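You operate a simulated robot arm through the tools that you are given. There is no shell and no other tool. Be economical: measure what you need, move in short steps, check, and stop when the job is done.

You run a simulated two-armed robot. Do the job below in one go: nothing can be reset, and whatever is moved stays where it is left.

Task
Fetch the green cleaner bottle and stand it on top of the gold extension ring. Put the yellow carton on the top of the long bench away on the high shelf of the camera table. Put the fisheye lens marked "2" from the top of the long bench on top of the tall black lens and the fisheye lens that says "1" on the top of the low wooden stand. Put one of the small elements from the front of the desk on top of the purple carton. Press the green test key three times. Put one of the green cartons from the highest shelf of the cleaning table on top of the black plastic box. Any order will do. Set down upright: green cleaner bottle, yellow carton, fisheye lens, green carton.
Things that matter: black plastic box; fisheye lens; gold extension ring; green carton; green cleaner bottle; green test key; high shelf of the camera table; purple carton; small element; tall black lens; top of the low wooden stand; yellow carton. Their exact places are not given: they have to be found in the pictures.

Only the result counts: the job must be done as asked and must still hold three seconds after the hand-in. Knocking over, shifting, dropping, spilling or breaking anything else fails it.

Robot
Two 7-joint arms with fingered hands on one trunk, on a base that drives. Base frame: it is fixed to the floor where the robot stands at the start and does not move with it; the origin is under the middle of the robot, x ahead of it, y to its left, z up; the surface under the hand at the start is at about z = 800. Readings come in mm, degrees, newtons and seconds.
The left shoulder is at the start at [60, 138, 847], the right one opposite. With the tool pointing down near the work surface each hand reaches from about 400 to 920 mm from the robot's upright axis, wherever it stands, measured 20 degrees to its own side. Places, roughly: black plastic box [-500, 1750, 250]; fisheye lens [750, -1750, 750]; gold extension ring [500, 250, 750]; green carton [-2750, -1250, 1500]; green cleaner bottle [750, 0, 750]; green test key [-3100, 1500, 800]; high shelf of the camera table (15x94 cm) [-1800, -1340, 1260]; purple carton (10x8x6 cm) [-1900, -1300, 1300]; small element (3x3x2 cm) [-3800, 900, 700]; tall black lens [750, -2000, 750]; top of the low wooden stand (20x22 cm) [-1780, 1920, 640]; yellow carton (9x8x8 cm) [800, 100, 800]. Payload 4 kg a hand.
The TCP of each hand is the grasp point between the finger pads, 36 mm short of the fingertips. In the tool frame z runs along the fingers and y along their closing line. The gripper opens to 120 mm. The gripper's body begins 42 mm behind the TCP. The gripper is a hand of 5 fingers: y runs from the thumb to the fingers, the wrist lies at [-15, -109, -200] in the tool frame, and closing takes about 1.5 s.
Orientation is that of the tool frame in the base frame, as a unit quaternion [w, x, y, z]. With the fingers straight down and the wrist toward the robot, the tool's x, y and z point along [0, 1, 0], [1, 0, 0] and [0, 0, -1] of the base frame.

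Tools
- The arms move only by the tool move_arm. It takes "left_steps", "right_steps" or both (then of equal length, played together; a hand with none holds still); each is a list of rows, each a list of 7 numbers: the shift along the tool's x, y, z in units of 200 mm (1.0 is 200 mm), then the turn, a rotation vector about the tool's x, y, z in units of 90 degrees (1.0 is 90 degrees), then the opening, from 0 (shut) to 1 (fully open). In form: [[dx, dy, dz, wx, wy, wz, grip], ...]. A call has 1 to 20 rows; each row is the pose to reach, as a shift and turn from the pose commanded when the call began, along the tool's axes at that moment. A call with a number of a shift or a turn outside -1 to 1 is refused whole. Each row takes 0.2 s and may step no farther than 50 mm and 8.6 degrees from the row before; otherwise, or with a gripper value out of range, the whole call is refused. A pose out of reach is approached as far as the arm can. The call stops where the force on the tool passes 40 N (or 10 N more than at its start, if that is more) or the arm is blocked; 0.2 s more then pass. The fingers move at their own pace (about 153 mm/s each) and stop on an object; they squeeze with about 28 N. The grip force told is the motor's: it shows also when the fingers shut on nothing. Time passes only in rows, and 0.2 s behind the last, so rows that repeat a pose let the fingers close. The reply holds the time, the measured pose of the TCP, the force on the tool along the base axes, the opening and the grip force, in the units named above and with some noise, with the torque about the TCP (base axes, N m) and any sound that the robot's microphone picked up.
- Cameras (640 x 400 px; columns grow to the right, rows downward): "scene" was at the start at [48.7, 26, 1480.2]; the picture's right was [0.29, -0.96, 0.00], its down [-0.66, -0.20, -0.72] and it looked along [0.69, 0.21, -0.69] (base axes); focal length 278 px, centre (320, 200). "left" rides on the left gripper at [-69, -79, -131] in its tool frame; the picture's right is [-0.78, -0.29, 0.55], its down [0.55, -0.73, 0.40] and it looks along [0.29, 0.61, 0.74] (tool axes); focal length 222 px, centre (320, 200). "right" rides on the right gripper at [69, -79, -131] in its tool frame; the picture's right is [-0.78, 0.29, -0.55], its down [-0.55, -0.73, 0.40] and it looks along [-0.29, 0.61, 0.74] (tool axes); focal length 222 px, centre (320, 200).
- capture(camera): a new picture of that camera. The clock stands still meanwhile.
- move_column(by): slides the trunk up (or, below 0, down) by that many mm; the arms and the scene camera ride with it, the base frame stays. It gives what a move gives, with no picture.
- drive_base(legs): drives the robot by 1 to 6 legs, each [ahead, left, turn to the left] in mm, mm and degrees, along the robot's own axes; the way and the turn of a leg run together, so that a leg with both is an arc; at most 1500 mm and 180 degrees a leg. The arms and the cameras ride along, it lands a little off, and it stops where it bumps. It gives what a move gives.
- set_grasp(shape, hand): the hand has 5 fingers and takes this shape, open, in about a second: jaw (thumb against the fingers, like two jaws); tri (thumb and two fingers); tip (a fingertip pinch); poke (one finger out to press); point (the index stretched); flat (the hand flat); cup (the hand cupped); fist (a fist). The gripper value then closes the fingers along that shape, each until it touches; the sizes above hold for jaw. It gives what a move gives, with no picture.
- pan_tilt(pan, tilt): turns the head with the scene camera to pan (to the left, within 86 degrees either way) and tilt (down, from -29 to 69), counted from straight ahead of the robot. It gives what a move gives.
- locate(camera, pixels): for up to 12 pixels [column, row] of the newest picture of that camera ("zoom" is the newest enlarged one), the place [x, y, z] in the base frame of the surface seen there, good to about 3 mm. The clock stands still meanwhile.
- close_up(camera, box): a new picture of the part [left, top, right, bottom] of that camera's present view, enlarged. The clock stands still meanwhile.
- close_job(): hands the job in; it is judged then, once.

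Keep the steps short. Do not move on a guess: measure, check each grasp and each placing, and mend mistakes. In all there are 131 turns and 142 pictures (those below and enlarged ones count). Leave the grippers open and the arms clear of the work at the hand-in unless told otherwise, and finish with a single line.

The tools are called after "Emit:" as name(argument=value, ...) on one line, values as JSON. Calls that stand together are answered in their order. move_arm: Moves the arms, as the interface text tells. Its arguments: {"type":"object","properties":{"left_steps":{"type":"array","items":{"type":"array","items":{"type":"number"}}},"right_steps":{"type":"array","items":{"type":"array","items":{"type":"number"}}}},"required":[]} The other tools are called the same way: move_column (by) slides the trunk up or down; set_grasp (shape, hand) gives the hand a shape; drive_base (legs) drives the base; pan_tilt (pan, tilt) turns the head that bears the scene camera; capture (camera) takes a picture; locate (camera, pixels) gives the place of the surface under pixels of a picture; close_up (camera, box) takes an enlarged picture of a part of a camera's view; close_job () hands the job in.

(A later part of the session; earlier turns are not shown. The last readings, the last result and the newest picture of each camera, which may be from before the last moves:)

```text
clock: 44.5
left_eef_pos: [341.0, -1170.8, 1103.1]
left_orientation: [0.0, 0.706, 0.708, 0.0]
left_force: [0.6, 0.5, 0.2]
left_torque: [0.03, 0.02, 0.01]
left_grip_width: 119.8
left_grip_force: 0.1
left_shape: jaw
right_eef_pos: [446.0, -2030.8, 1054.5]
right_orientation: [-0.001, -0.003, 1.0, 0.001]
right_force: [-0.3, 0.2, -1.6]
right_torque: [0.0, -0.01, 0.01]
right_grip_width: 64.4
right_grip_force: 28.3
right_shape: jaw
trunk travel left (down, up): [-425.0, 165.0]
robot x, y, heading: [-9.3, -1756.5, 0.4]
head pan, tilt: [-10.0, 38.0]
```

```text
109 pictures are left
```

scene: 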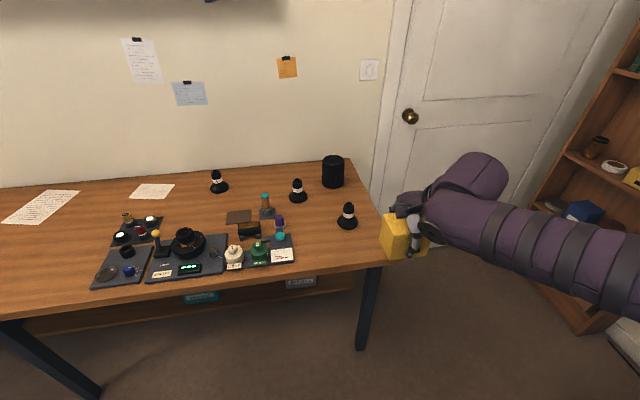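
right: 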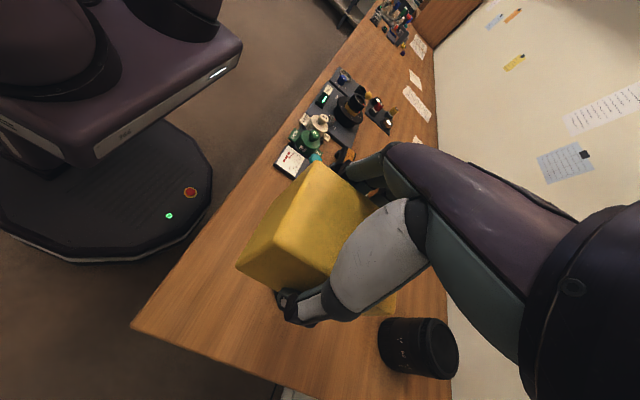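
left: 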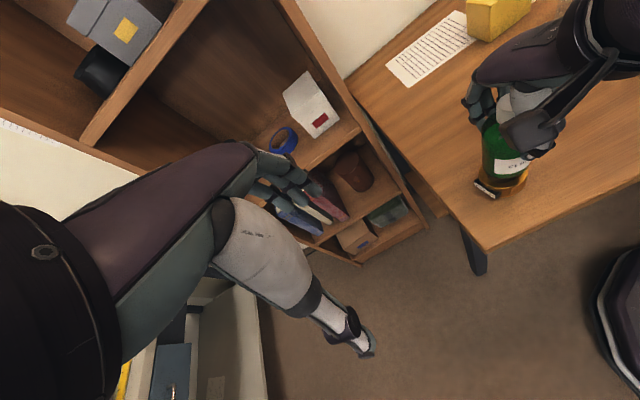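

The mark's edge on the nearer-wall lens looks like a "2". Backing the hand 180 mm to the right to read both.

Emit:
move_arm(right_steps=[[0, -0.2, 0, 0, 0, 0, 0], [0, -0.4, 0, 0, 0, 0, 0], [0, -0.6, 0, 0, 0, 0, 0], [0, -0.8, 0, 0, 0, 0, 0], [-0.2, -0.9, 0, 0, 0, 0, 0], [-0.4, -0.95, 0, 0, 0, 0, 0], [-0.4, -0.95, 0, 0, 0, 0, 0]])

Emit:
capture(camera="right")

```text
clock: 46.1
left_eef_pos: [341.6, -1171.6, 1102.3]
left_orientation: [0.001, 0.705, 0.709, -0.001]
left_force: [0.4, -0.2, 0.7]
left_torque: [0.01, -0.03, -0.01]
left_grip_width: 119.6
left_grip_force: 0.1
left_shape: jaw
right_eef_pos: [527.6, -2220.7, 1052.4]
right_orientation: [0.0, -0.002, 1.0, -0.001]
right_force: [-0.4, 0.7, -1.6]
right_torque: [-0.02, -0.02, 0.0]
right_grip_width: 64.4
right_grip_force: 27.8
right_shape: jaw
trunk travel left (down, up): [-425.0, 165.0]
robot x, y, heading: [-8.5, -1752.6, 0.2]
head pan, tilt: [-10.0, 38.0]
```

```text
108 pictures are left
```

right: 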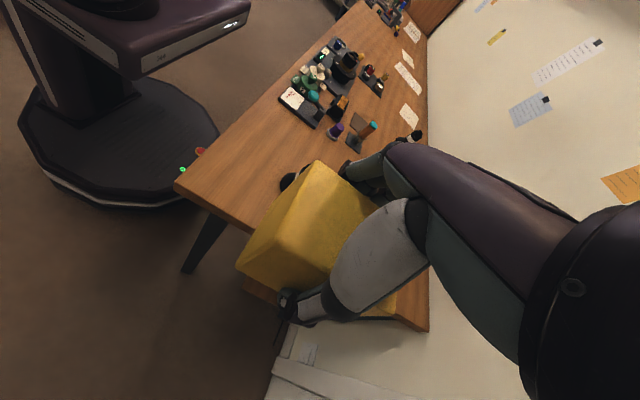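

Emit:
move_arm(right_steps=[[-0.2, 0, 0, 0, 0, 0, 0], [-0.4, 0, 0, 0, 0, 0, 0], [-0.6, 0, 0, 0, 0, 0, 0], [-0.8, 0, 0, 0, 0, 0, 0], [-0.8, 0, 0, 0, 0, 0, 0]])

Emit:
capture(camera="right")

```text
clock: 47.3
left_eef_pos: [342.6, -1171.4, 1104.1]
left_orientation: [0.0, 0.706, 0.708, 0.0]
left_force: [0.0, 0.3, 0.7]
left_torque: [0.02, 0.02, -0.04]
left_grip_width: 119.8
left_grip_force: 0.1
left_shape: jaw
right_eef_pos: [601.2, -2196.1, 1044.7]
right_orientation: [-0.001, 0.0, 1.0, 0.0]
right_force: [0.6, -0.9, -1.6]
right_torque: [0.02, -0.01, -0.04]
right_grip_width: 64.3
right_grip_force: 28.3
right_shape: jaw
right hand out of reach, approached as far as the arm can: row 2, 3, 4, 5
trunk travel left (down, up): [-425.0, 165.0]
robot x, y, heading: [-10.7, -1754.7, 0.3]
head pan, tilt: [-10.0, 38.0]
```

```text
107 pictures are left
```

right: 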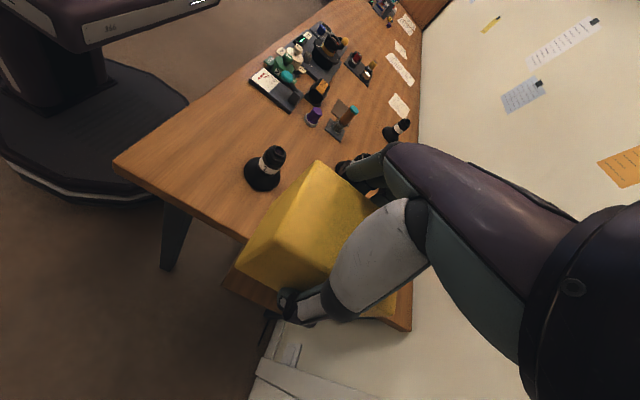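

Emit:
close_up(camera="right", box=[240, 135, 304, 195])

Emit:
close_up(camera="right", box=[340, 110, 420, 160])

```text
6.67 times, centred on (272, 165) of right
```

zoom: 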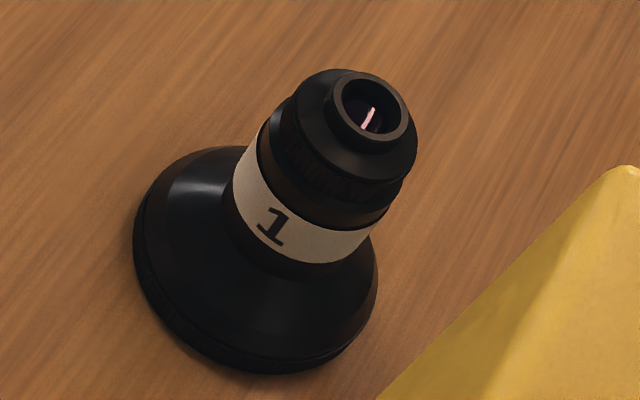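

```text
8.00 times, centred on (380, 135) of right
```

zoom: 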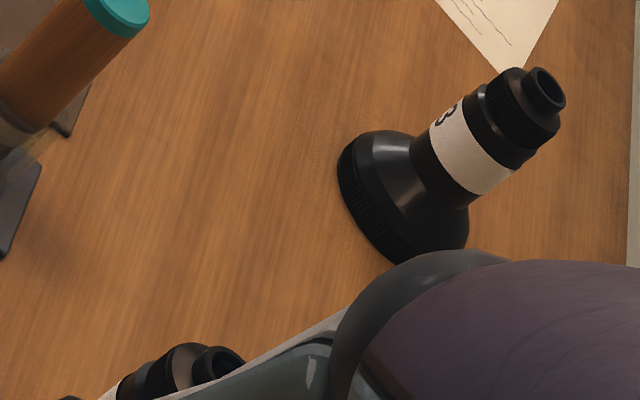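

Lens "1" is at (525,-1988); so the middle one (705,-1834) is "2". Bringing the right hand back in front and un-twisting it.

Emit:
move_arm(right_steps=[[0.2, 0, 0, 0, 0, 0, 0], [0.4, 0, 0, 0, 0, 0, 0], [0.6, 0.1, 0, 0, 0, 0.09, 0], [0.8, 0.2, 0, 0, 0, 0.18, 0], [0.9, 0.3, 0, 0, 0, 0.27, 0], [1, 0.4, 0, 0, 0, 0.36, 0], [1, 0.5, 0, 0, 0, 0.45, 0], [1, 0.5, 0, 0, 0, 0.54, 0], [1, 0.5, 0, 0, 0, 0.63, 0], [1, 0.5, 0, 0, 0, 0.72, 0], [1, 0.5, 0, 0, 0, 0.81, 0], [1, 0.5, 0, 0, 0, 0.9, 0], [1, 0.5, 0, 0, 0, 0.99, 0], [1, 0.5, 0, 0, 0, 1, 0]])

Emit:
drive_base(legs=[[-200, 0, 0]])

Emit:
pan_tilt(pan=-50, tilt=40)

Emit:
capture(camera="scene")

```text
clock: 50.3
left_eef_pos: [342.8, -1171.7, 1101.8]
left_orientation: [0.0, 0.706, 0.708, 0.0]
left_force: [-0.1, 0.3, -0.6]
left_torque: [-0.02, 0.0, -0.02]
left_grip_width: 119.7
left_grip_force: 0.1
left_shape: jaw
right_eef_pos: [401.9, -2096.8, 1049.9]
right_orientation: [0.0, 0.706, 0.708, 0.0]
right_force: [0.0, 0.2, -2.3]
right_torque: [0.03, 0.01, 0.01]
right_grip_width: 64.5
right_grip_force: 27.8
right_shape: jaw
trunk travel left (down, up): [-425.0, 165.0]
robot x, y, heading: [-8.0, -1753.1, 0.2]
head pan, tilt: [-10.0, 38.0]
```

```text
clock: 51.9
left_eef_pos: [144.5, -1171.3, 1101.9]
left_orientation: [0.001, 0.706, 0.708, 0.0]
left_force: [-0.5, 0.0, 0.1]
left_torque: [0.01, -0.04, 0.01]
left_grip_width: 119.7
left_grip_force: 0.0
left_shape: jaw
right_eef_pos: [202.2, -2096.5, 1050.3]
right_orientation: [0.0, 0.706, 0.708, 0.0]
right_force: [0.0, 0.0, -1.0]
right_torque: [-0.01, -0.04, -0.02]
right_grip_width: 64.3
right_grip_force: 28.1
right_shape: jaw
trunk travel left (down, up): [-425.0, 165.0]
robot x, y, heading: [-203.6, -1754.8, -0.0]
head pan, tilt: [-10.0, 38.0]
```

```text
clock: 52.9
left_eef_pos: [144.6, -1171.2, 1101.9]
left_orientation: [-0.001, 0.705, 0.709, 0.001]
left_force: [0.4, -0.6, -0.1]
left_torque: [0.02, 0.01, 0.01]
left_grip_width: 119.5
left_grip_force: 0.0
left_shape: jaw
right_eef_pos: [203.0, -2097.6, 1049.5]
right_orientation: [0.001, 0.706, 0.708, 0.001]
right_force: [-0.2, -0.9, -1.2]
right_torque: [0.01, -0.04, -0.01]
right_grip_width: 64.2
right_grip_force: 28.1
right_shape: jaw
trunk travel left (down, up): [-425.0, 165.0]
robot x, y, heading: [-207.4, -1759.5, 0.2]
head pan, tilt: [-50.0, 40.0]
```

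```text
104 pictures are left
```

scene: 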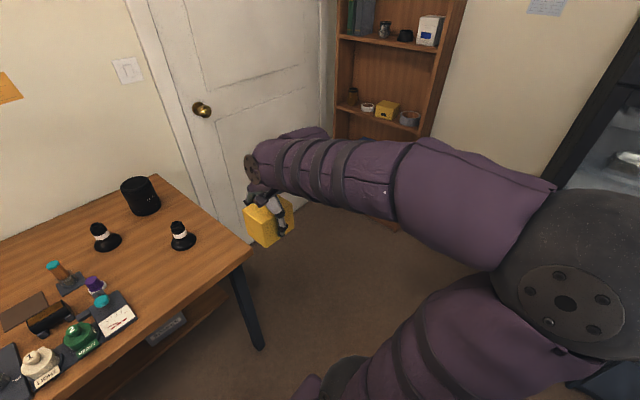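

Emit:
locate(camera="scene", pixels=[[435, 60], [400, 125], [345, 90], [570, 120], [620, 150], [330, 20], [360, 230], [140, 183], [178, 226], [99, 230], [125, 188], [155, 186]])

```text
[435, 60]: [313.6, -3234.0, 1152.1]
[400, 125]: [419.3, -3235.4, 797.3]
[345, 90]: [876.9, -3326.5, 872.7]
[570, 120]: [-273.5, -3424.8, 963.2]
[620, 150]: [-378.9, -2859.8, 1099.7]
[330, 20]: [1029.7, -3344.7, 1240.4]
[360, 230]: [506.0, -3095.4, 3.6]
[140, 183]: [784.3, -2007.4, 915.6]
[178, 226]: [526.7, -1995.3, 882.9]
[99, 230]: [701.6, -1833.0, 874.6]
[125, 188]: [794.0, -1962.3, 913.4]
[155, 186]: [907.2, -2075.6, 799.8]
```

Plenty of room on the right. Driving to stand opposite the lenses.

Emit:
drive_base(legs=[[0, -240, 0], [190, 0, 0]])

Emit:
move_arm(left_steps=[[-0.2, 0.1, 0, 0, 0, 0, 1], [-0.4, 0.2, 0, 0, 0, 0, 1], [-0.6, 0.3, 0, 0, 0, 0, 1], [-0.8, 0.4, 0, 0, 0, 0, 1], [-1, 0.5, 0, 0, 0, 0, 1]])

Emit:
pan_tilt(pan=0, tilt=48)

Emit:
capture(camera="scene")

Emit:
close_up(camera="scene", box=[240, 120, 400, 240])

```text
clock: 55.9
left_eef_pos: [339.9, -1413.2, 1101.5]
left_orientation: [0.0, 0.707, 0.707, 0.0]
left_force: [0.6, -0.2, -0.4]
left_torque: [0.03, 0.03, 0.02]
left_grip_width: 119.8
left_grip_force: 0.1
left_shape: jaw
right_eef_pos: [393.7, -2339.1, 1048.9]
right_orientation: [-0.001, 0.707, 0.707, -0.001]
right_force: [0.2, 0.4, -1.2]
right_torque: [0.04, 0.04, 0.0]
right_grip_width: 64.4
right_grip_force: 28.4
right_shape: jaw
trunk travel left (down, up): [-425.0, 165.0]
robot x, y, heading: [-16.9, -2001.5, -0.3]
head pan, tilt: [-50.0, 40.0]
```

```text
clock: 57.1
left_eef_pos: [436.6, -1614.2, 1104.1]
left_orientation: [0.0, 0.707, 0.707, 0.0]
left_force: [1.0, -0.3, -0.6]
left_torque: [-0.01, 0.0, 0.0]
left_grip_width: 119.6
left_grip_force: 0.1
left_shape: jaw
right_eef_pos: [393.6, -2339.9, 1050.2]
right_orientation: [0.0, 0.707, 0.707, 0.0]
right_force: [-0.4, 0.0, -0.7]
right_torque: [0.0, -0.03, -0.02]
right_grip_width: 64.5
right_grip_force: 27.8
right_shape: jaw
trunk travel left (down, up): [-425.0, 165.0]
robot x, y, heading: [-17.5, -1993.0, 0.1]
head pan, tilt: [-50.0, 40.0]
```

```text
clock: 58.2
left_eef_pos: [437.8, -1614.3, 1103.0]
left_orientation: [0.0, 0.707, 0.708, 0.0]
left_force: [-0.5, -0.1, 0.3]
left_torque: [0.02, 0.0, -0.01]
left_grip_width: 120.0
left_grip_force: 0.0
left_shape: jaw
right_eef_pos: [393.7, -2338.9, 1049.1]
right_orientation: [-0.001, 0.706, 0.708, 0.0]
right_force: [-0.2, -0.2, -1.3]
right_torque: [0.0, -0.03, -0.03]
right_grip_width: 64.5
right_grip_force: 28.0
right_shape: jaw
trunk travel left (down, up): [-425.0, 165.0]
robot x, y, heading: [-19.2, -1995.8, 0.1]
head pan, tilt: [0.0, 48.0]
```

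```text
103 pictures are left
```

scene: 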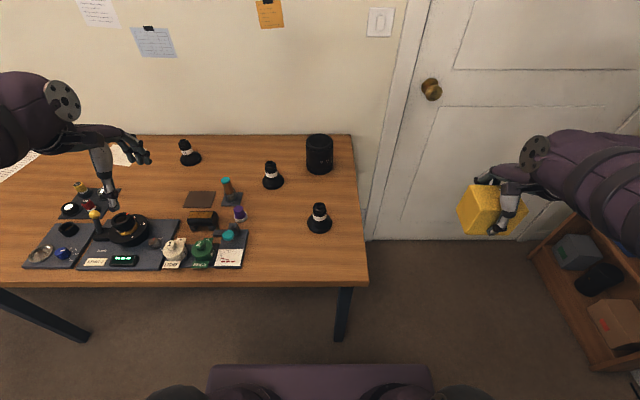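

```text
3.33 times, centred on (320, 180) of scene
```

zoom: 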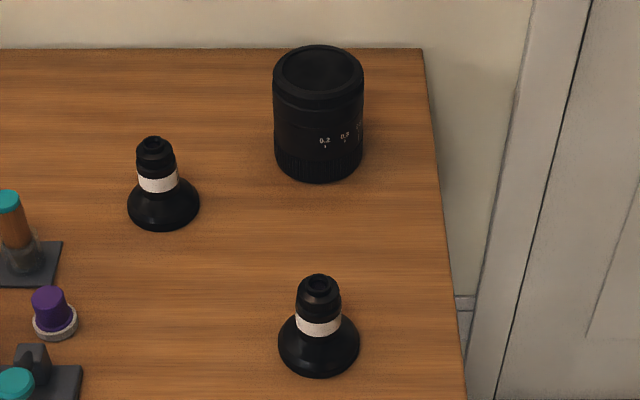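

Emit:
locate(camera="zoom", pixels=[[154, 141], [155, 158], [157, 178], [158, 189], [163, 226], [318, 68], [319, 95], [318, 49], [277, 75], [361, 75], [130, 205], [197, 202]])

```text
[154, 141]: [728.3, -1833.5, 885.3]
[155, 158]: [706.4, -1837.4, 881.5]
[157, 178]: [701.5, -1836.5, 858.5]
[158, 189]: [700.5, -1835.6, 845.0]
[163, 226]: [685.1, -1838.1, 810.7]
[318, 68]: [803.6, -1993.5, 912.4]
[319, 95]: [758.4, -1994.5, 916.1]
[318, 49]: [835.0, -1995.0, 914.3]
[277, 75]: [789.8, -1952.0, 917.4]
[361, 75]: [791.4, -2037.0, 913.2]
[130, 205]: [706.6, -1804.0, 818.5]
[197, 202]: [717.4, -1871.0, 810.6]
```

Lens "2" axis ≈(718,-1836); tall lens centre ≈(796.5,-1994.5), top ≈915. Moving the left hand above lens "2".

Emit:
move_arm(left_steps=[[-0.167, 0.167, 0, 0, 0, 0, 1], [-0.333, 0.333, 0, 0, 0, 0, 1], [-0.5, 0.5, 0, 0, 0, 0, 1], [-0.667, 0.667, 0, 0, 0, 0, 1], [-0.833, 0.833, 0, 0, 0, 0, 1], [-1, 1, 0, 0, 0, 0, 1]])

Emit:
move_arm(left_steps=[[-0.06, 0.2, 0, 0, 0, 0, 1], [-0.109, 0.4, 0, 0, 0, 0, 1], [-0.109, 0.4, 0.2, 0, 0, 0, 1], [-0.109, 0.4, 0.4, 0, 0, 0, 0.8], [-0.109, 0.4, 0.6, 0, 0, 0, 0.8], [-0.109, 0.4, 0.75, 0, 0, 0, 0.8], [-0.109, 0.4, 0.75, 0, 0, 0, 0.8]])

Emit:
capture(camera="left")

Emit:
close_up(camera="left", box=[290, 190, 420, 320])

```text
clock: 59.6
left_eef_pos: [640.1, -1815.2, 1100.1]
left_orientation: [-0.001, 0.707, 0.707, 0.0]
left_force: [0.8, 0.3, -0.3]
left_torque: [0.03, -0.03, 0.01]
left_grip_width: 120.0
left_grip_force: 0.1
left_shape: jaw
right_eef_pos: [393.9, -2339.9, 1048.1]
right_orientation: [-0.001, 0.707, 0.708, -0.001]
right_force: [-0.3, -0.5, -2.4]
right_torque: [0.0, -0.01, 0.0]
right_grip_width: 64.6
right_grip_force: 27.7
right_shape: jaw
trunk travel left (down, up): [-425.0, 165.0]
robot x, y, heading: [-18.3, -1997.7, -0.0]
head pan, tilt: [0.0, 48.0]
```

```text
clock: 61.2
left_eef_pos: [717.4, -1837.4, 951.0]
left_orientation: [0.0, 0.707, 0.707, 0.0]
left_force: [-1.2, -0.1, -0.4]
left_torque: [0.03, -0.02, 0.0]
left_grip_width: 96.2
left_grip_force: 0.1
left_shape: jaw
right_eef_pos: [393.9, -2339.7, 1050.8]
right_orientation: [0.0, 0.707, 0.707, 0.0]
right_force: [0.6, 0.0, -0.7]
right_torque: [0.0, 0.01, -0.01]
right_grip_width: 64.4
right_grip_force: 28.3
right_shape: jaw
trunk travel left (down, up): [-425.0, 165.0]
robot x, y, heading: [-19.9, -1998.4, -0.2]
head pan, tilt: [0.0, 48.0]
```

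```text
101 pictures are left
```

left: 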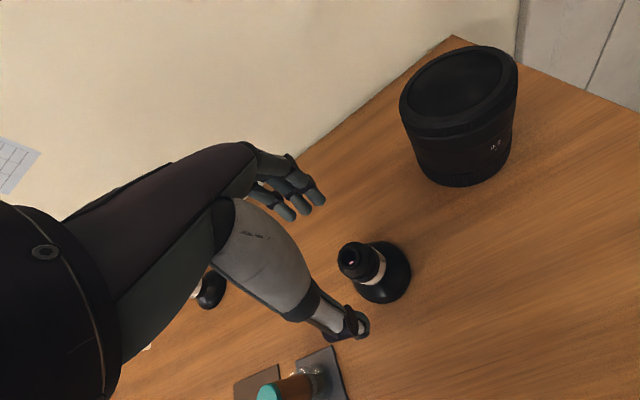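

```text
3.08 times, centred on (355, 255) of left
```

zoom: 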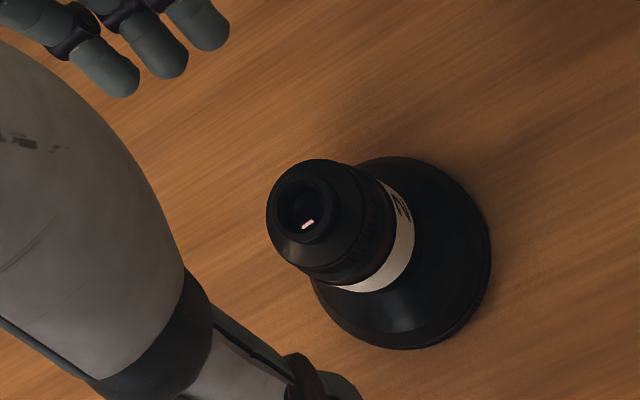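

Aligned (lens top at (350,257), predicted (350,260)). Lowering 75 mm and closing.

Emit:
move_arm(left_steps=[[0, 0.006, 0.15, 0, 0, 0, 0.8], [0, 0.006, 0.3, 0, 0, 0, 0.8], [0, 0.006, 0.375, 0, 0, 0, 0.8], [0, 0.006, 0.375, 0, 0, 0, 0.5], [0, 0.006, 0.375, 0, 0, 0, 0.3], [0, 0.006, 0.375, 0, 0, 0, 0], [0, 0.006, 0.375, 0, 0, 0, 0], [0, 0.006, 0.375, 0, 0, 0, 0], [0, 0.006, 0.375, 0, 0, 0, 0], [0, 0.006, 0.375, 0, 0, 0, 0]])

Emit:
close_up(camera="left", box=[240, 150, 440, 330])

```text
clock: 63.5
left_eef_pos: [718.2, -1834.8, 877.1]
left_orientation: [0.0, 0.707, 0.707, 0.0]
left_force: [0.2, 0.0, -0.2]
left_torque: [0.0, -0.03, -0.03]
left_grip_width: 30.9
left_grip_force: 28.2
left_shape: jaw
right_eef_pos: [393.5, -2339.3, 1049.0]
right_orientation: [0.0, 0.707, 0.707, 0.0]
right_force: [0.3, 0.2, -0.7]
right_torque: [0.0, -0.01, 0.04]
right_grip_width: 64.6
right_grip_force: 28.2
right_shape: jaw
trunk travel left (down, up): [-425.0, 165.0]
robot x, y, heading: [-17.2, -1996.3, 0.2]
head pan, tilt: [0.0, 48.0]
```

```text
2.22 times, centred on (340, 240) of left
```

zoom: 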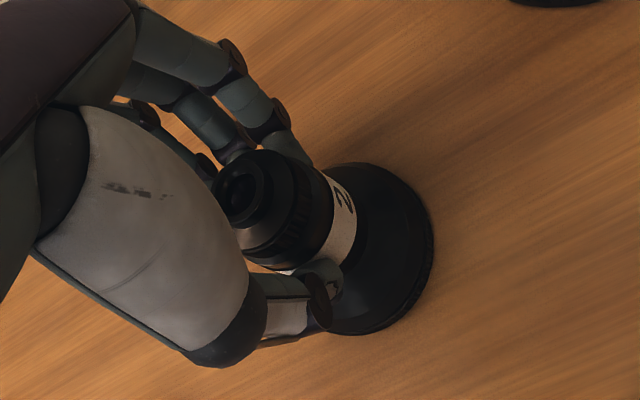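

"2" is readable; grip 31 mm. Lifting and carrying over the tall lens, stopping ~13 mm above.

Emit:
move_arm(left_steps=[[0, 0.003, -0.2, 0, 0, 0, 0], [0, 0.003, -0.4, 0, 0, 0, 0], [0, 0.003, -0.6, 0, 0, 0, 0], [0, 0.003, -0.8, 0, 0, 0, 0], [-0.2, 0.1, -0.8, 0, 0, 0, 0], [-0.4, 0.2, -0.8, 0, 0, 0, 0], [-0.6, 0.3, -0.8, 0, 0, 0, 0], [-0.795, 0.393, -0.8, 0, 0, 0, 0], [-0.795, 0.393, -0.72, 0, 0, 0, 0], [-0.795, 0.393, -0.65, 0, 0, 0, 0], [-0.795, 0.393, -0.65, 0, 0, 0, 0]])

Emit:
close_up(camera="left", box=[240, 150, 440, 330])

Emit:
close_up(camera="scene", box=[240, 80, 400, 200])

```text
clock: 65.8
left_eef_pos: [796.3, -1995.4, 1005.2]
left_orientation: [0.001, 0.707, 0.707, 0.0]
left_force: [-0.6, 0.0, -1.0]
left_torque: [0.05, -0.03, 0.0]
left_grip_width: 30.4
left_grip_force: 28.1
left_shape: jaw
right_eef_pos: [393.7, -2338.8, 1048.6]
right_orientation: [0.0, 0.707, 0.707, 0.0]
right_force: [0.2, 0.2, -1.6]
right_torque: [0.04, 0.02, -0.02]
right_grip_width: 64.3
right_grip_force: 28.2
right_shape: jaw
trunk travel left (down, up): [-425.0, 165.0]
robot x, y, heading: [-20.8, -1994.7, -0.1]
head pan, tilt: [0.0, 48.0]
```

```text
2.22 times, centred on (340, 240) of left
```

zoom: 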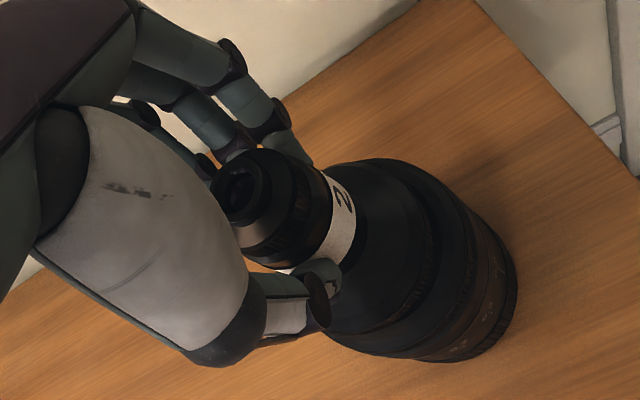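

```text
3.33 times, centred on (320, 140) of scene
```

zoom: 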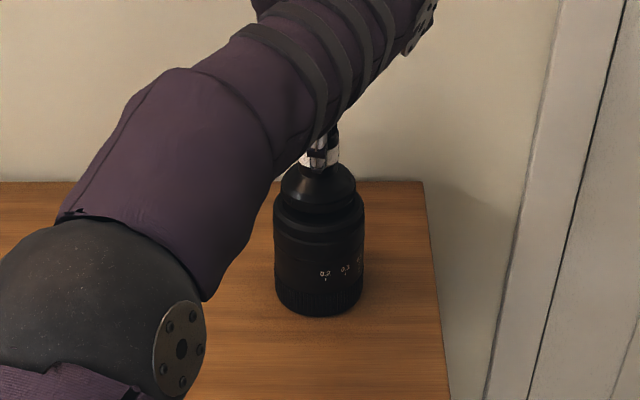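

Centred. Lowering gently to contact.

Emit:
move_arm(left_steps=[[0, 0, 0.03, 0, 0, 0, 0], [0, 0, 0.05, 0, 0, 0, 0], [0, 0, 0.06, 0, 0, 0, 0], [0, 0, 0.065, 0, 0, 0, 0], [0, 0, 0.07, 0, 0, 0, 0], [0, 0, 0.07, 0, 0, 0, 0]])

```text
clock: 67.2
left_eef_pos: [796.2, -1994.1, 993.4]
left_orientation: [0.0, 0.708, 0.707, 0.0]
left_force: [0.2, 0.2, -1.8]
left_torque: [0.0, 0.05, 0.04]
left_grip_width: 30.4
left_grip_force: 27.3
left_shape: jaw
right_eef_pos: [394.3, -2339.2, 1050.4]
right_orientation: [0.0, 0.707, 0.707, 0.0]
right_force: [0.1, 0.4, -1.5]
right_torque: [-0.01, 0.01, 0.0]
right_grip_width: 64.5
right_grip_force: 28.2
right_shape: jaw
trunk travel left (down, up): [-425.0, 165.0]
robot x, y, heading: [-17.8, -1998.0, -0.2]
head pan, tilt: [0.0, 48.0]
```

Emit:
move_arm(left_steps=[[0, 0, 0.005, 0, 0, 0, 0], [0, 0, 0.01, 0, 0, 0, 0], [0, 0, 0.015, 0, 0, 0, 0], [0, 0, 0.015, 0, 0, 0, 0]])

Emit:
close_up(camera="left", box=[240, 150, 440, 330])

```text
clock: 68.2
left_eef_pos: [796.3, -1994.9, 991.5]
left_orientation: [0.002, 0.708, 0.706, 0.0]
left_force: [0.4, -0.2, 6.7]
left_torque: [0.01, -0.12, -0.02]
left_grip_width: 30.8
left_grip_force: 27.9
left_shape: jaw
right_eef_pos: [393.2, -2340.1, 1051.2]
right_orientation: [0.0, 0.707, 0.707, 0.0]
right_force: [0.0, -0.4, -1.2]
right_torque: [-0.04, 0.0, 0.0]
right_grip_width: 64.4
right_grip_force: 28.0
right_shape: jaw
trunk travel left (down, up): [-425.0, 165.0]
robot x, y, heading: [-19.4, -1994.5, 0.1]
head pan, tilt: [0.0, 48.0]
```

```text
2.22 times, centred on (340, 240) of left
```

zoom: 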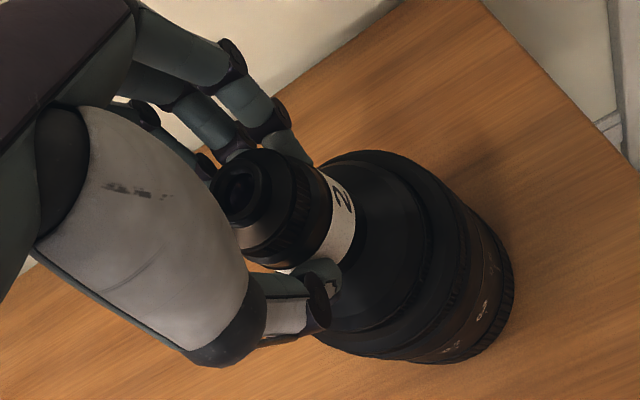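

Contact felt. Releasing and rising, then moving back toward lens "1" at height.

Emit:
move_arm(left_steps=[[0, 0, 0, 0, 0, 0, 0.2], [0, 0, 0, 0, 0, 0, 0.5], [0, 0, 0, 0, 0, 0, 0.8], [0, 0, 0, 0, 0, 0, 0.8], [0, 0, 0, 0, 0, 0, 0.8], [0, 0, -0.1, 0, 0, 0, 0.8], [0, 0, -0.25, 0, 0, 0, 0.8], [0, 0, -0.45, 0, 0, 0, 0.8], [0, 0, -0.65, 0, 0, 0, 0.8], [0, -0.2, -0.65, 0, 0, 0, 0.8], [0, -0.4, -0.65, 0, 0, 0, 0.8], [0, -0.6, -0.65, 0, 0, 0, 0.8], [0, -0.8, -0.65, 0, 0, 0, 0.8], [0, -1, -0.65, 0, 0, 0, 0.8]])

Emit:
capture(camera="left")

Emit:
close_up(camera="scene", box=[240, 80, 400, 240])

```text
clock: 71.2
left_eef_pos: [594.9, -1995.8, 1121.1]
left_orientation: [0.001, 0.706, 0.708, -0.002]
left_force: [-1.1, -0.3, -0.7]
left_torque: [0.0, -0.02, -0.03]
left_grip_width: 95.8
left_grip_force: 0.0
left_shape: jaw
left hand out of reach, approached as far as the arm can: row 8, 9
right_eef_pos: [393.4, -2338.6, 1051.3]
right_orientation: [0.0, 0.707, 0.707, 0.0]
right_force: [-0.3, 0.2, -0.4]
right_torque: [0.0, 0.01, -0.03]
right_grip_width: 64.6
right_grip_force: 27.9
right_shape: jaw
trunk travel left (down, up): [-425.0, 165.0]
robot x, y, heading: [-13.6, -1999.0, 0.2]
head pan, tilt: [0.0, 48.0]
```

```text
95 pictures are left
```

left: 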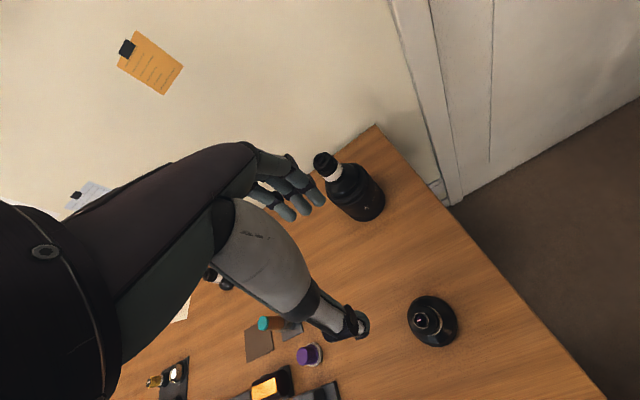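

```text
2.50 times, centred on (320, 160) of scene
```

zoom: 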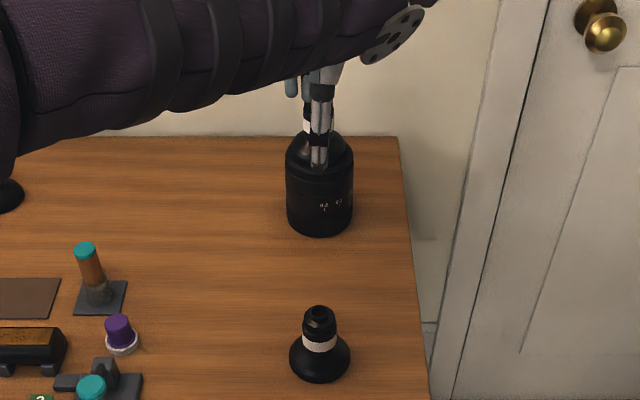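

Lens "2" stands on the tall lens. Measuring lens "1".

Emit:
locate(camera="zoom", pixels=[[319, 311], [320, 325], [320, 346], [320, 378], [292, 357], [348, 356], [307, 322], [333, 322], [318, 165], [320, 130]])

```text
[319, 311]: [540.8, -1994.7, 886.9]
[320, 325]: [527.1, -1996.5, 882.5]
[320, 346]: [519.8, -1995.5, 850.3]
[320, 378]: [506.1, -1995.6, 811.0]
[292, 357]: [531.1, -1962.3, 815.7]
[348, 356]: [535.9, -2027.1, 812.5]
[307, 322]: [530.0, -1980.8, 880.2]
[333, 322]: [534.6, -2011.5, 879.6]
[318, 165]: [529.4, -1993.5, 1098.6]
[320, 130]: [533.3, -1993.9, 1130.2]
```

Emit:
move_arm(left_steps=[[0, -0.15, 0, 0, 0, 0, 0.8], [0, -0.285, 0, 0, 0, 0, 0.8], [0, -0.285, 0.22, 0, 0, 0, 0.8], [0, -0.285, 0.44, 0, 0, 0, 0.8], [0, -0.285, 0.65, 0, 0, 0, 0.8], [0, -0.285, 0.85, 0, 0, 0, 0.8], [0, -0.285, 0.85, 0, 0, 0, 0.8]])

Emit:
close_up(camera="left", box=[290, 190, 420, 320])

```text
clock: 72.8
left_eef_pos: [536.8, -1990.8, 948.3]
left_orientation: [0.0, 0.707, 0.707, 0.0]
left_force: [0.8, 0.0, 0.1]
left_torque: [0.03, 0.01, 0.02]
left_grip_width: 95.7
left_grip_force: 0.1
left_shape: jaw
right_eef_pos: [393.7, -2339.8, 1049.6]
right_orientation: [0.0, 0.707, 0.707, 0.0]
right_force: [0.0, 0.1, -0.8]
right_torque: [0.0, -0.01, -0.02]
right_grip_width: 64.4
right_grip_force: 28.3
right_shape: jaw
trunk travel left (down, up): [-425.0, 165.0]
robot x, y, heading: [-17.5, -2000.1, 0.1]
head pan, tilt: [0.0, 48.0]
```

```text
3.08 times, centred on (355, 255) of left
```

zoom: 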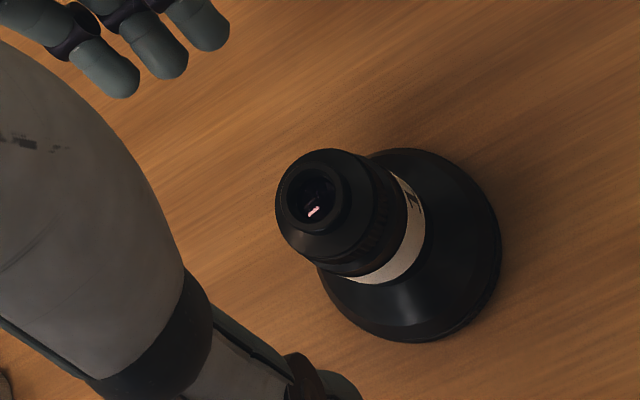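

Correcting ~4.5 mm in y, then lowering, gripping and lifting.

Emit:
move_arm(left_steps=[[-0.023, 0.006, 0.1, 0, 0, 0, 0.8], [-0.023, 0.006, 0.25, 0, 0, 0, 0.8], [-0.023, 0.006, 0.357, 0, 0, 0, 0.8], [-0.023, 0.006, 0.357, 0, 0, 0, 0.5], [-0.023, 0.006, 0.357, 0, 0, 0, 0.3], [-0.023, 0.006, 0.357, 0, 0, 0, 0], [-0.023, 0.006, 0.357, 0, 0, 0, 0], [-0.023, 0.006, 0.357, 0, 0, 0, 0], [-0.023, 0.006, 0.357, 0, 0, 0, 0], [-0.023, 0.006, 0.357, 0, 0, 0, 0], [-0.023, 0.006, 0.15, 0, 0, 0, 0], [-0.023, 0.006, -0.1, 0, 0, 0, 0], [-0.023, 0.006, -0.35, 0, 0, 0, 0]])

Emit:
close_up(camera="left", box=[240, 150, 440, 330])

Emit:
close_up(camera="scene", box=[240, 80, 400, 240])

```text
clock: 75.7
left_eef_pos: [540.7, -1998.9, 1022.0]
left_orientation: [-0.001, 0.707, 0.707, 0.0]
left_force: [-0.3, -0.5, -0.7]
left_torque: [0.0, 0.0, 0.01]
left_grip_width: 30.4
left_grip_force: 28.1
left_shape: jaw
right_eef_pos: [393.3, -2339.8, 1049.7]
right_orientation: [0.0, 0.707, 0.707, 0.0]
right_force: [0.3, -0.1, -0.3]
right_torque: [-0.01, 0.01, -0.01]
right_grip_width: 64.1
right_grip_force: 28.4
right_shape: jaw
trunk travel left (down, up): [-425.0, 165.0]
robot x, y, heading: [-19.9, -1998.7, -0.2]
head pan, tilt: [0.0, 48.0]
```

```text
2.22 times, centred on (340, 240) of left
```

zoom: 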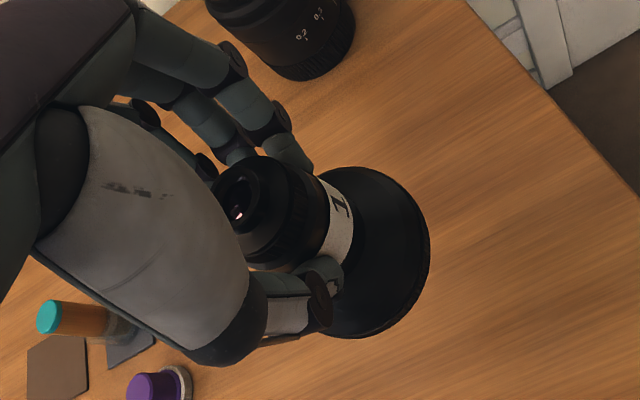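

```text
2.50 times, centred on (320, 160) of scene
```

zoom: 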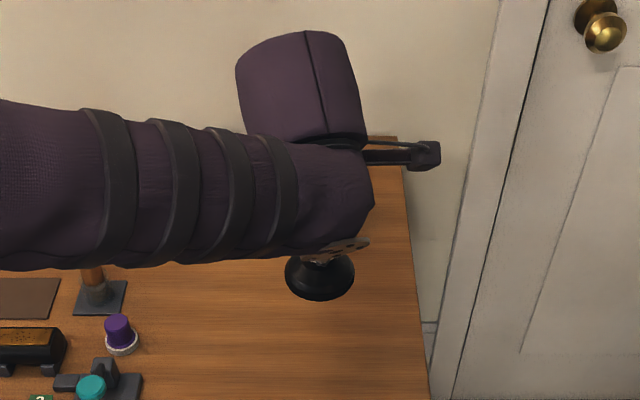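

Lens "1" confirmed and held. Tucking the left hand, backing off and turning to look at the rest of the room.

Emit:
move_arm(left_steps=[[0.15, -0.15, 0, 0, 0, 0, 0], [0.3, -0.3, 0, 0, 0, 0, 0], [0.45, -0.45, 0, 0, 0, 0, 0], [0.6, -0.6, 0, 0, 0, 0, 0], [0.75, -0.75, -0.1, 0, 0, 0, 0], [0.9, -0.75, -0.1, 0, 0, 0, 0], [1, -0.75, -0.1, 0, 0, 0, 0]])

Emit:
drive_base(legs=[[-400, 0, 0]])

Emit:
pan_tilt(pan=-86, tilt=20)

Emit:
capture(camera="scene")

Emit:
pan_tilt(pan=86, tilt=20)

Emit:
capture(camera="scene")

```text
clock: 77.2
left_eef_pos: [390.5, -1801.7, 1038.7]
left_orientation: [0.001, 0.708, 0.706, 0.0]
left_force: [-0.7, -0.5, -1.6]
left_torque: [-0.04, 0.05, 0.02]
left_grip_width: 30.0
left_grip_force: 27.8
left_shape: jaw
right_eef_pos: [393.8, -2339.3, 1048.7]
right_orientation: [0.0, 0.708, 0.707, 0.0]
right_force: [0.3, 0.2, -1.5]
right_torque: [-0.03, -0.03, -0.02]
right_grip_width: 64.5
right_grip_force: 28.0
right_shape: jaw
trunk travel left (down, up): [-425.0, 165.0]
robot x, y, heading: [-13.1, -1995.0, 0.1]
head pan, tilt: [0.0, 48.0]
```

```text
clock: 79.7
left_eef_pos: [-7.2, -1799.1, 1038.5]
left_orientation: [0.0, 0.706, 0.708, 0.0]
left_force: [-0.8, 0.0, -0.7]
left_torque: [0.03, 0.01, -0.02]
left_grip_width: 30.0
left_grip_force: 27.8
left_shape: jaw
right_eef_pos: [-2.2, -2337.8, 1050.6]
right_orientation: [0.0, 0.706, 0.708, 0.0]
right_force: [-0.4, -0.3, -0.2]
right_torque: [0.01, -0.05, 0.01]
right_grip_width: 64.3
right_grip_force: 28.3
right_shape: jaw
trunk travel left (down, up): [-425.0, 165.0]
robot x, y, heading: [-414.1, -1995.6, 0.6]
head pan, tilt: [0.0, 48.0]
```

```text
clock: 81.3
left_eef_pos: [-7.9, -1799.4, 1038.4]
left_orientation: [0.0, 0.706, 0.708, 0.0]
left_force: [0.3, -0.5, -1.7]
left_torque: [0.02, -0.02, 0.0]
left_grip_width: 30.2
left_grip_force: 27.6
left_shape: jaw
right_eef_pos: [-2.0, -2336.2, 1048.5]
right_orientation: [0.0, 0.706, 0.708, 0.0]
right_force: [-0.3, 0.4, -1.9]
right_torque: [0.02, 0.0, 0.02]
right_grip_width: 64.6
right_grip_force: 28.2
right_shape: jaw
trunk travel left (down, up): [-425.0, 165.0]
robot x, y, heading: [-413.1, -1995.4, 0.0]
head pan, tilt: [-85.9, 20.0]
```

```text
90 pictures are left
```

scene: 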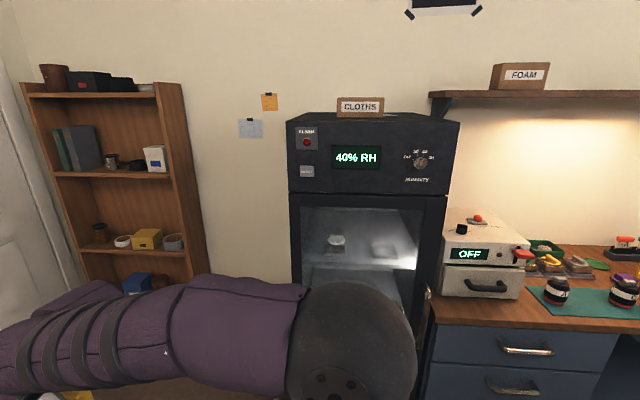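

```text
clock: 83.9
left_eef_pos: [-6.3, -1799.6, 1038.1]
left_orientation: [0.0, 0.706, 0.708, 0.0]
left_force: [0.4, -0.1, -2.6]
left_torque: [0.01, 0.02, 0.02]
left_grip_width: 30.1
left_grip_force: 27.9
left_shape: jaw
right_eef_pos: [-1.7, -2337.5, 1048.8]
right_orientation: [0.0, 0.706, 0.708, 0.0]
right_force: [0.8, 0.5, -1.2]
right_torque: [-0.01, 0.03, 0.02]
right_grip_width: 64.6
right_grip_force: 28.2
right_shape: jaw
trunk travel left (down, up): [-425.0, 165.0]
robot x, y, heading: [-415.9, -1996.9, 0.2]
head pan, tilt: [85.9, 20.0]
```

```text
89 pictures are left
```

scene: 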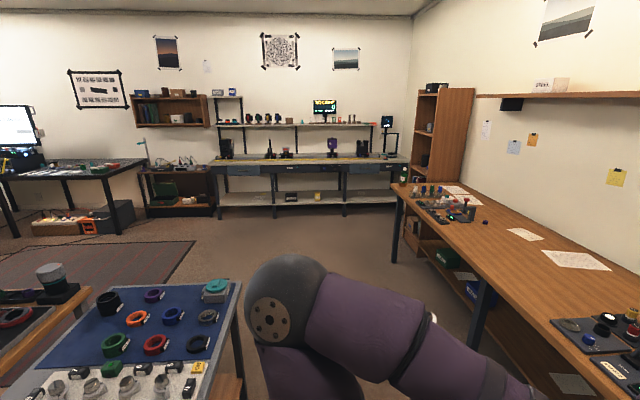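

Emit:
locate(camera="scene", pixels=[[238, 290], [205, 395], [60, 268], [90, 290], [10, 380], [230, 135], [300, 125], [140, 168], [240, 160], [100, 165]])

Emit:
drive_base(legs=[[0, 0, 90]])

Emit:
pan_tilt(pan=40, tilt=22)

Emit:
capture(camera="scene")

Emit:
pan_tilt(pan=86, tilt=15)

Emit:
capture(camera="scene")

```text
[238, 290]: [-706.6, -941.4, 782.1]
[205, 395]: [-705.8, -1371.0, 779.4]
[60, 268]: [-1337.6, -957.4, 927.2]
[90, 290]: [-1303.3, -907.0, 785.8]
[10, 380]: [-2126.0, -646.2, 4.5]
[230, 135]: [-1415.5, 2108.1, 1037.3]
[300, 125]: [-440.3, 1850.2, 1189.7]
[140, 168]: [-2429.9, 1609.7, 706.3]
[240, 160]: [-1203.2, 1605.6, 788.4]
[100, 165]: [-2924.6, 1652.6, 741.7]
```

```text
clock: 88.2
left_eef_pos: [-615.6, -1591.4, 1039.5]
left_orientation: [0.0, -0.006, 1.0, 0.001]
left_force: [-0.1, 1.2, -1.2]
left_torque: [-0.01, -0.01, 0.0]
left_grip_width: 29.9
left_grip_force: 28.1
left_shape: jaw
right_eef_pos: [-76.8, -1582.5, 1049.2]
right_orientation: [0.0, -0.006, 1.0, 0.001]
right_force: [0.4, -0.1, -1.1]
right_torque: [0.0, 0.0, 0.02]
right_grip_width: 64.0
right_grip_force: 28.0
right_shape: jaw
trunk travel left (down, up): [-425.0, 165.0]
robot x, y, heading: [-416.6, -1996.5, 91.0]
head pan, tilt: [85.9, 20.0]
```

```text
clock: 89.3
left_eef_pos: [-614.6, -1591.1, 1038.8]
left_orientation: [0.0, -0.005, 1.0, 0.0]
left_force: [0.1, 0.2, -1.8]
left_torque: [-0.02, 0.04, 0.0]
left_grip_width: 30.3
left_grip_force: 27.9
left_shape: jaw
right_eef_pos: [-77.4, -1582.3, 1050.2]
right_orientation: [0.0, -0.005, 1.0, 0.0]
right_force: [0.2, -0.1, -0.8]
right_torque: [0.02, 0.01, -0.01]
right_grip_width: 64.4
right_grip_force: 28.4
right_shape: jaw
trunk travel left (down, up): [-425.0, 165.0]
robot x, y, heading: [-415.5, -2002.2, 90.8]
head pan, tilt: [40.0, 22.0]
```

```text
88 pictures are left
```

scene: 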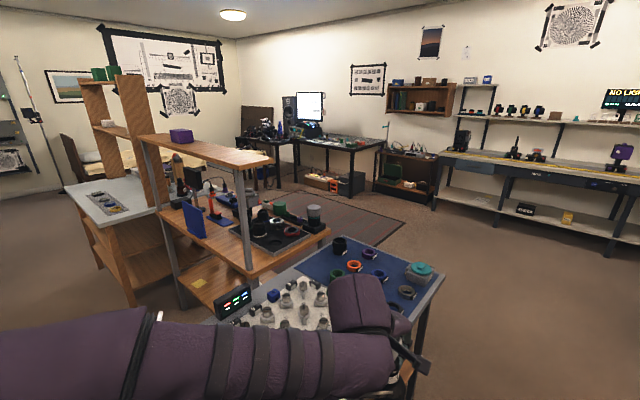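

```text
clock: 90.4
left_eef_pos: [-613.8, -1591.2, 1039.8]
left_orientation: [0.0, -0.007, 1.0, -0.001]
left_force: [0.8, -0.4, -1.1]
left_torque: [-0.01, 0.0, -0.02]
left_grip_width: 29.9
left_grip_force: 28.3
left_shape: jaw
right_eef_pos: [-77.2, -1582.5, 1048.8]
right_orientation: [0.001, -0.006, 1.0, 0.0]
right_force: [-0.8, 1.0, -1.8]
right_torque: [-0.04, -0.01, -0.04]
right_grip_width: 64.3
right_grip_force: 28.2
right_shape: jaw
trunk travel left (down, up): [-425.0, 165.0]
robot x, y, heading: [-417.2, -1995.3, 90.9]
head pan, tilt: [85.9, 15.0]
```

```text
87 pictures are left
```

scene: 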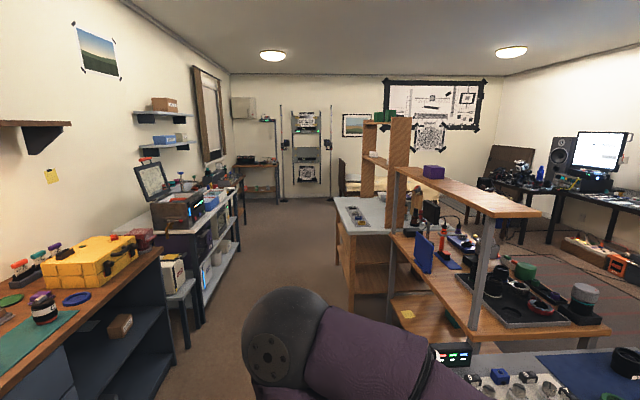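

The purple carton on the high shelf at (433,172), green cartons on the tower at (385,116). Measuring.

Emit:
locate(camera="scene", pixels=[[433, 166], [433, 176], [400, 172], [490, 215], [540, 211], [440, 177], [380, 113], [371, 122], [388, 121], [345, 235], [400, 275], [200, 260]])

Emit:
close_up(camera="scene", box=[340, 90, 560, 240])

```text
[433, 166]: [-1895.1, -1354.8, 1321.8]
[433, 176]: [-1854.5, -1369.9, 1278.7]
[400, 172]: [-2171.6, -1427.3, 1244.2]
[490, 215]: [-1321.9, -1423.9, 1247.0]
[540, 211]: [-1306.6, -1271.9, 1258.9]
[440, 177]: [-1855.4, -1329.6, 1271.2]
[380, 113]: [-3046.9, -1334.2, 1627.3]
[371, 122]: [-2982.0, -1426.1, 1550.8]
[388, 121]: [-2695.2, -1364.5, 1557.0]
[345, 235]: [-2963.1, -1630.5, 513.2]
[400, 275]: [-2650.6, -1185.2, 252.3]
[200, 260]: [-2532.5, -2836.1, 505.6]
```

```text
2.67 times, centred on (450, 165) of scene
```

zoom: 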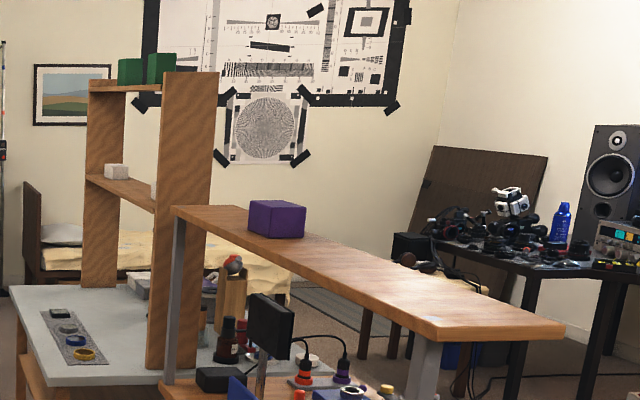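

Shelf top z≈1259, y −1427…−1272. Driving left along the aisle to stand in front of it, and raising the trunk.

Emit:
drive_base(legs=[[0, 700, -0.9], [0, 630, 0]])

Emit:
move_column(by=165)

Emit:
pan_tilt(pan=0, tilt=30)

Emit:
capture(camera="scene")

```text
clock: 97.5
left_eef_pos: [-1959.5, -1587.4, 1038.4]
left_orientation: [0.0, 0.005, 1.0, 0.0]
left_force: [-0.1, 0.4, -1.8]
left_torque: [0.0, 0.01, -0.01]
left_grip_width: 30.1
left_grip_force: 27.9
left_shape: jaw
right_eef_pos: [-1421.2, -1590.2, 1049.6]
right_orientation: [0.0, 0.005, 1.0, 0.001]
right_force: [0.2, 0.1, -2.4]
right_torque: [-0.01, 0.01, 0.01]
right_grip_width: 64.3
right_grip_force: 28.3
right_shape: jaw
trunk travel left (down, up): [-425.0, 165.0]
robot x, y, heading: [-1762.7, -1996.4, 89.5]
head pan, tilt: [85.9, 15.0]
```

```text
clock: 99.4
left_eef_pos: [-1959.3, -1588.0, 1203.3]
left_orientation: [0.0, 0.006, 1.0, 0.0]
left_force: [1.0, -0.2, -1.5]
left_torque: [0.03, -0.03, 0.0]
left_grip_width: 29.8
left_grip_force: 28.1
left_shape: jaw
right_eef_pos: [-1420.6, -1589.8, 1213.8]
right_orientation: [0.001, 0.005, 1.0, 0.0]
right_force: [0.2, -0.2, -0.8]
right_torque: [0.02, 0.02, 0.02]
right_grip_width: 64.2
right_grip_force: 28.0
right_shape: jaw
trunk travel left (down, up): [-590.0, 0.0]
robot x, y, heading: [-1768.1, -1992.5, 89.3]
head pan, tilt: [85.9, 15.0]
```

```text
clock: 101.0
left_eef_pos: [-1958.9, -1587.0, 1204.0]
left_orientation: [0.0, 0.006, 1.0, 0.0]
left_force: [-0.5, -0.3, -1.5]
left_torque: [-0.01, -0.01, 0.01]
left_grip_width: 29.9
left_grip_force: 28.0
left_shape: jaw
right_eef_pos: [-1420.3, -1589.7, 1214.2]
right_orientation: [-0.001, 0.005, 1.0, 0.0]
right_force: [1.1, 0.1, -1.9]
right_torque: [0.0, 0.0, 0.0]
right_grip_width: 64.3
right_grip_force: 28.2
right_shape: jaw
trunk travel left (down, up): [-590.0, 0.0]
robot x, y, heading: [-1769.3, -1999.4, 89.3]
head pan, tilt: [0.0, 30.0]
```

```text
85 pictures are left
```

scene: 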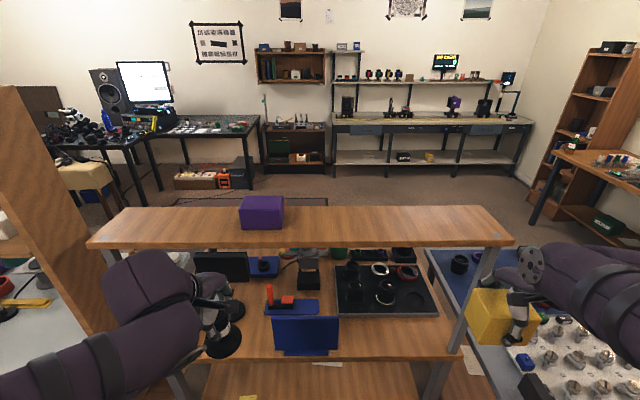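

Emit:
locate(camera="scene", pixels=[[262, 200], [240, 205], [284, 205], [262, 222], [243, 228], [284, 227], [350, 235], [350, 215], [502, 240], [478, 210], [92, 240], [415, 228]])

```text
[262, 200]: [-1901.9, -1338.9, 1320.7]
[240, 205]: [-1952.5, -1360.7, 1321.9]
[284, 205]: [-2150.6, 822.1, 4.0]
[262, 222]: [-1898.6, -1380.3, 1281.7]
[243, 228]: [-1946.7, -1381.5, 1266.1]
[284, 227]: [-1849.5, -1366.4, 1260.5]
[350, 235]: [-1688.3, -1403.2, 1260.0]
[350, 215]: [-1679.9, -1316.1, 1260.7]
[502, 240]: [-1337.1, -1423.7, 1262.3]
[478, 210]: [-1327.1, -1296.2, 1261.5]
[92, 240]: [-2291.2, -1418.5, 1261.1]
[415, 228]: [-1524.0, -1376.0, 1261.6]
```

Shelf top is z 1261. Raising the right hand and moving the carton over the shelf at x≈−1550, right of the purple carton.

Emit:
move_arm(right_steps=[[0, 0, -0.2, 0, 0, 0, 0], [0, 0, -0.4, 0, 0, 0, 0], [0, 0, -0.6, 0, 0, 0, 0], [0, 0, -0.77, 0, 0, 0, 0], [0.16, 0.16, -0.77, 0, 0, 0, 0], [0.32, 0.32, -0.77, 0, 0, 0, 0], [0.48, 0.48, -0.77, 0, 0, 0, 0], [0.65, 0.64, -0.77, 0, 0, 0, 0], [0.65, 0.8, -0.77, 0, 0, 0, 0], [0.65, 0.8, -0.77, 0, 0, 0, 0]])

Emit:
capture(camera="scene")

```text
clock: 103.2
left_eef_pos: [-1959.4, -1587.5, 1204.6]
left_orientation: [0.0, 0.006, 1.0, 0.0]
left_force: [0.3, -0.4, -2.0]
left_torque: [0.0, 0.0, 0.01]
left_grip_width: 29.7
left_grip_force: 27.9
left_shape: jaw
right_eef_pos: [-1549.5, -1428.9, 1368.4]
right_orientation: [0.0, 0.006, 1.0, 0.0]
right_force: [-0.5, -0.6, -0.9]
right_torque: [-0.03, -0.01, 0.0]
right_grip_width: 64.1
right_grip_force: 27.9
right_shape: jaw
trunk travel left (down, up): [-590.0, 0.0]
robot x, y, heading: [-1767.0, -1999.1, 89.2]
head pan, tilt: [0.0, 30.0]
```

```text
84 pictures are left
```

scene: 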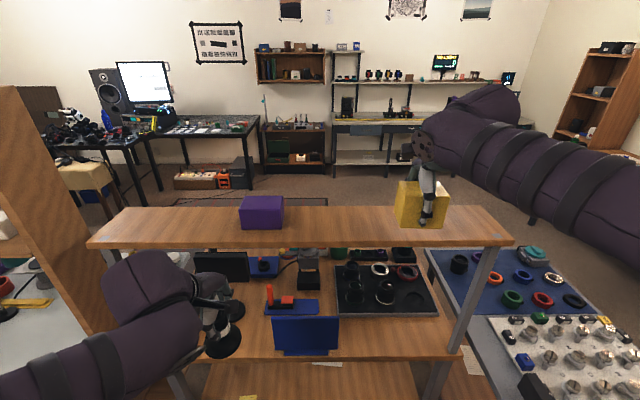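

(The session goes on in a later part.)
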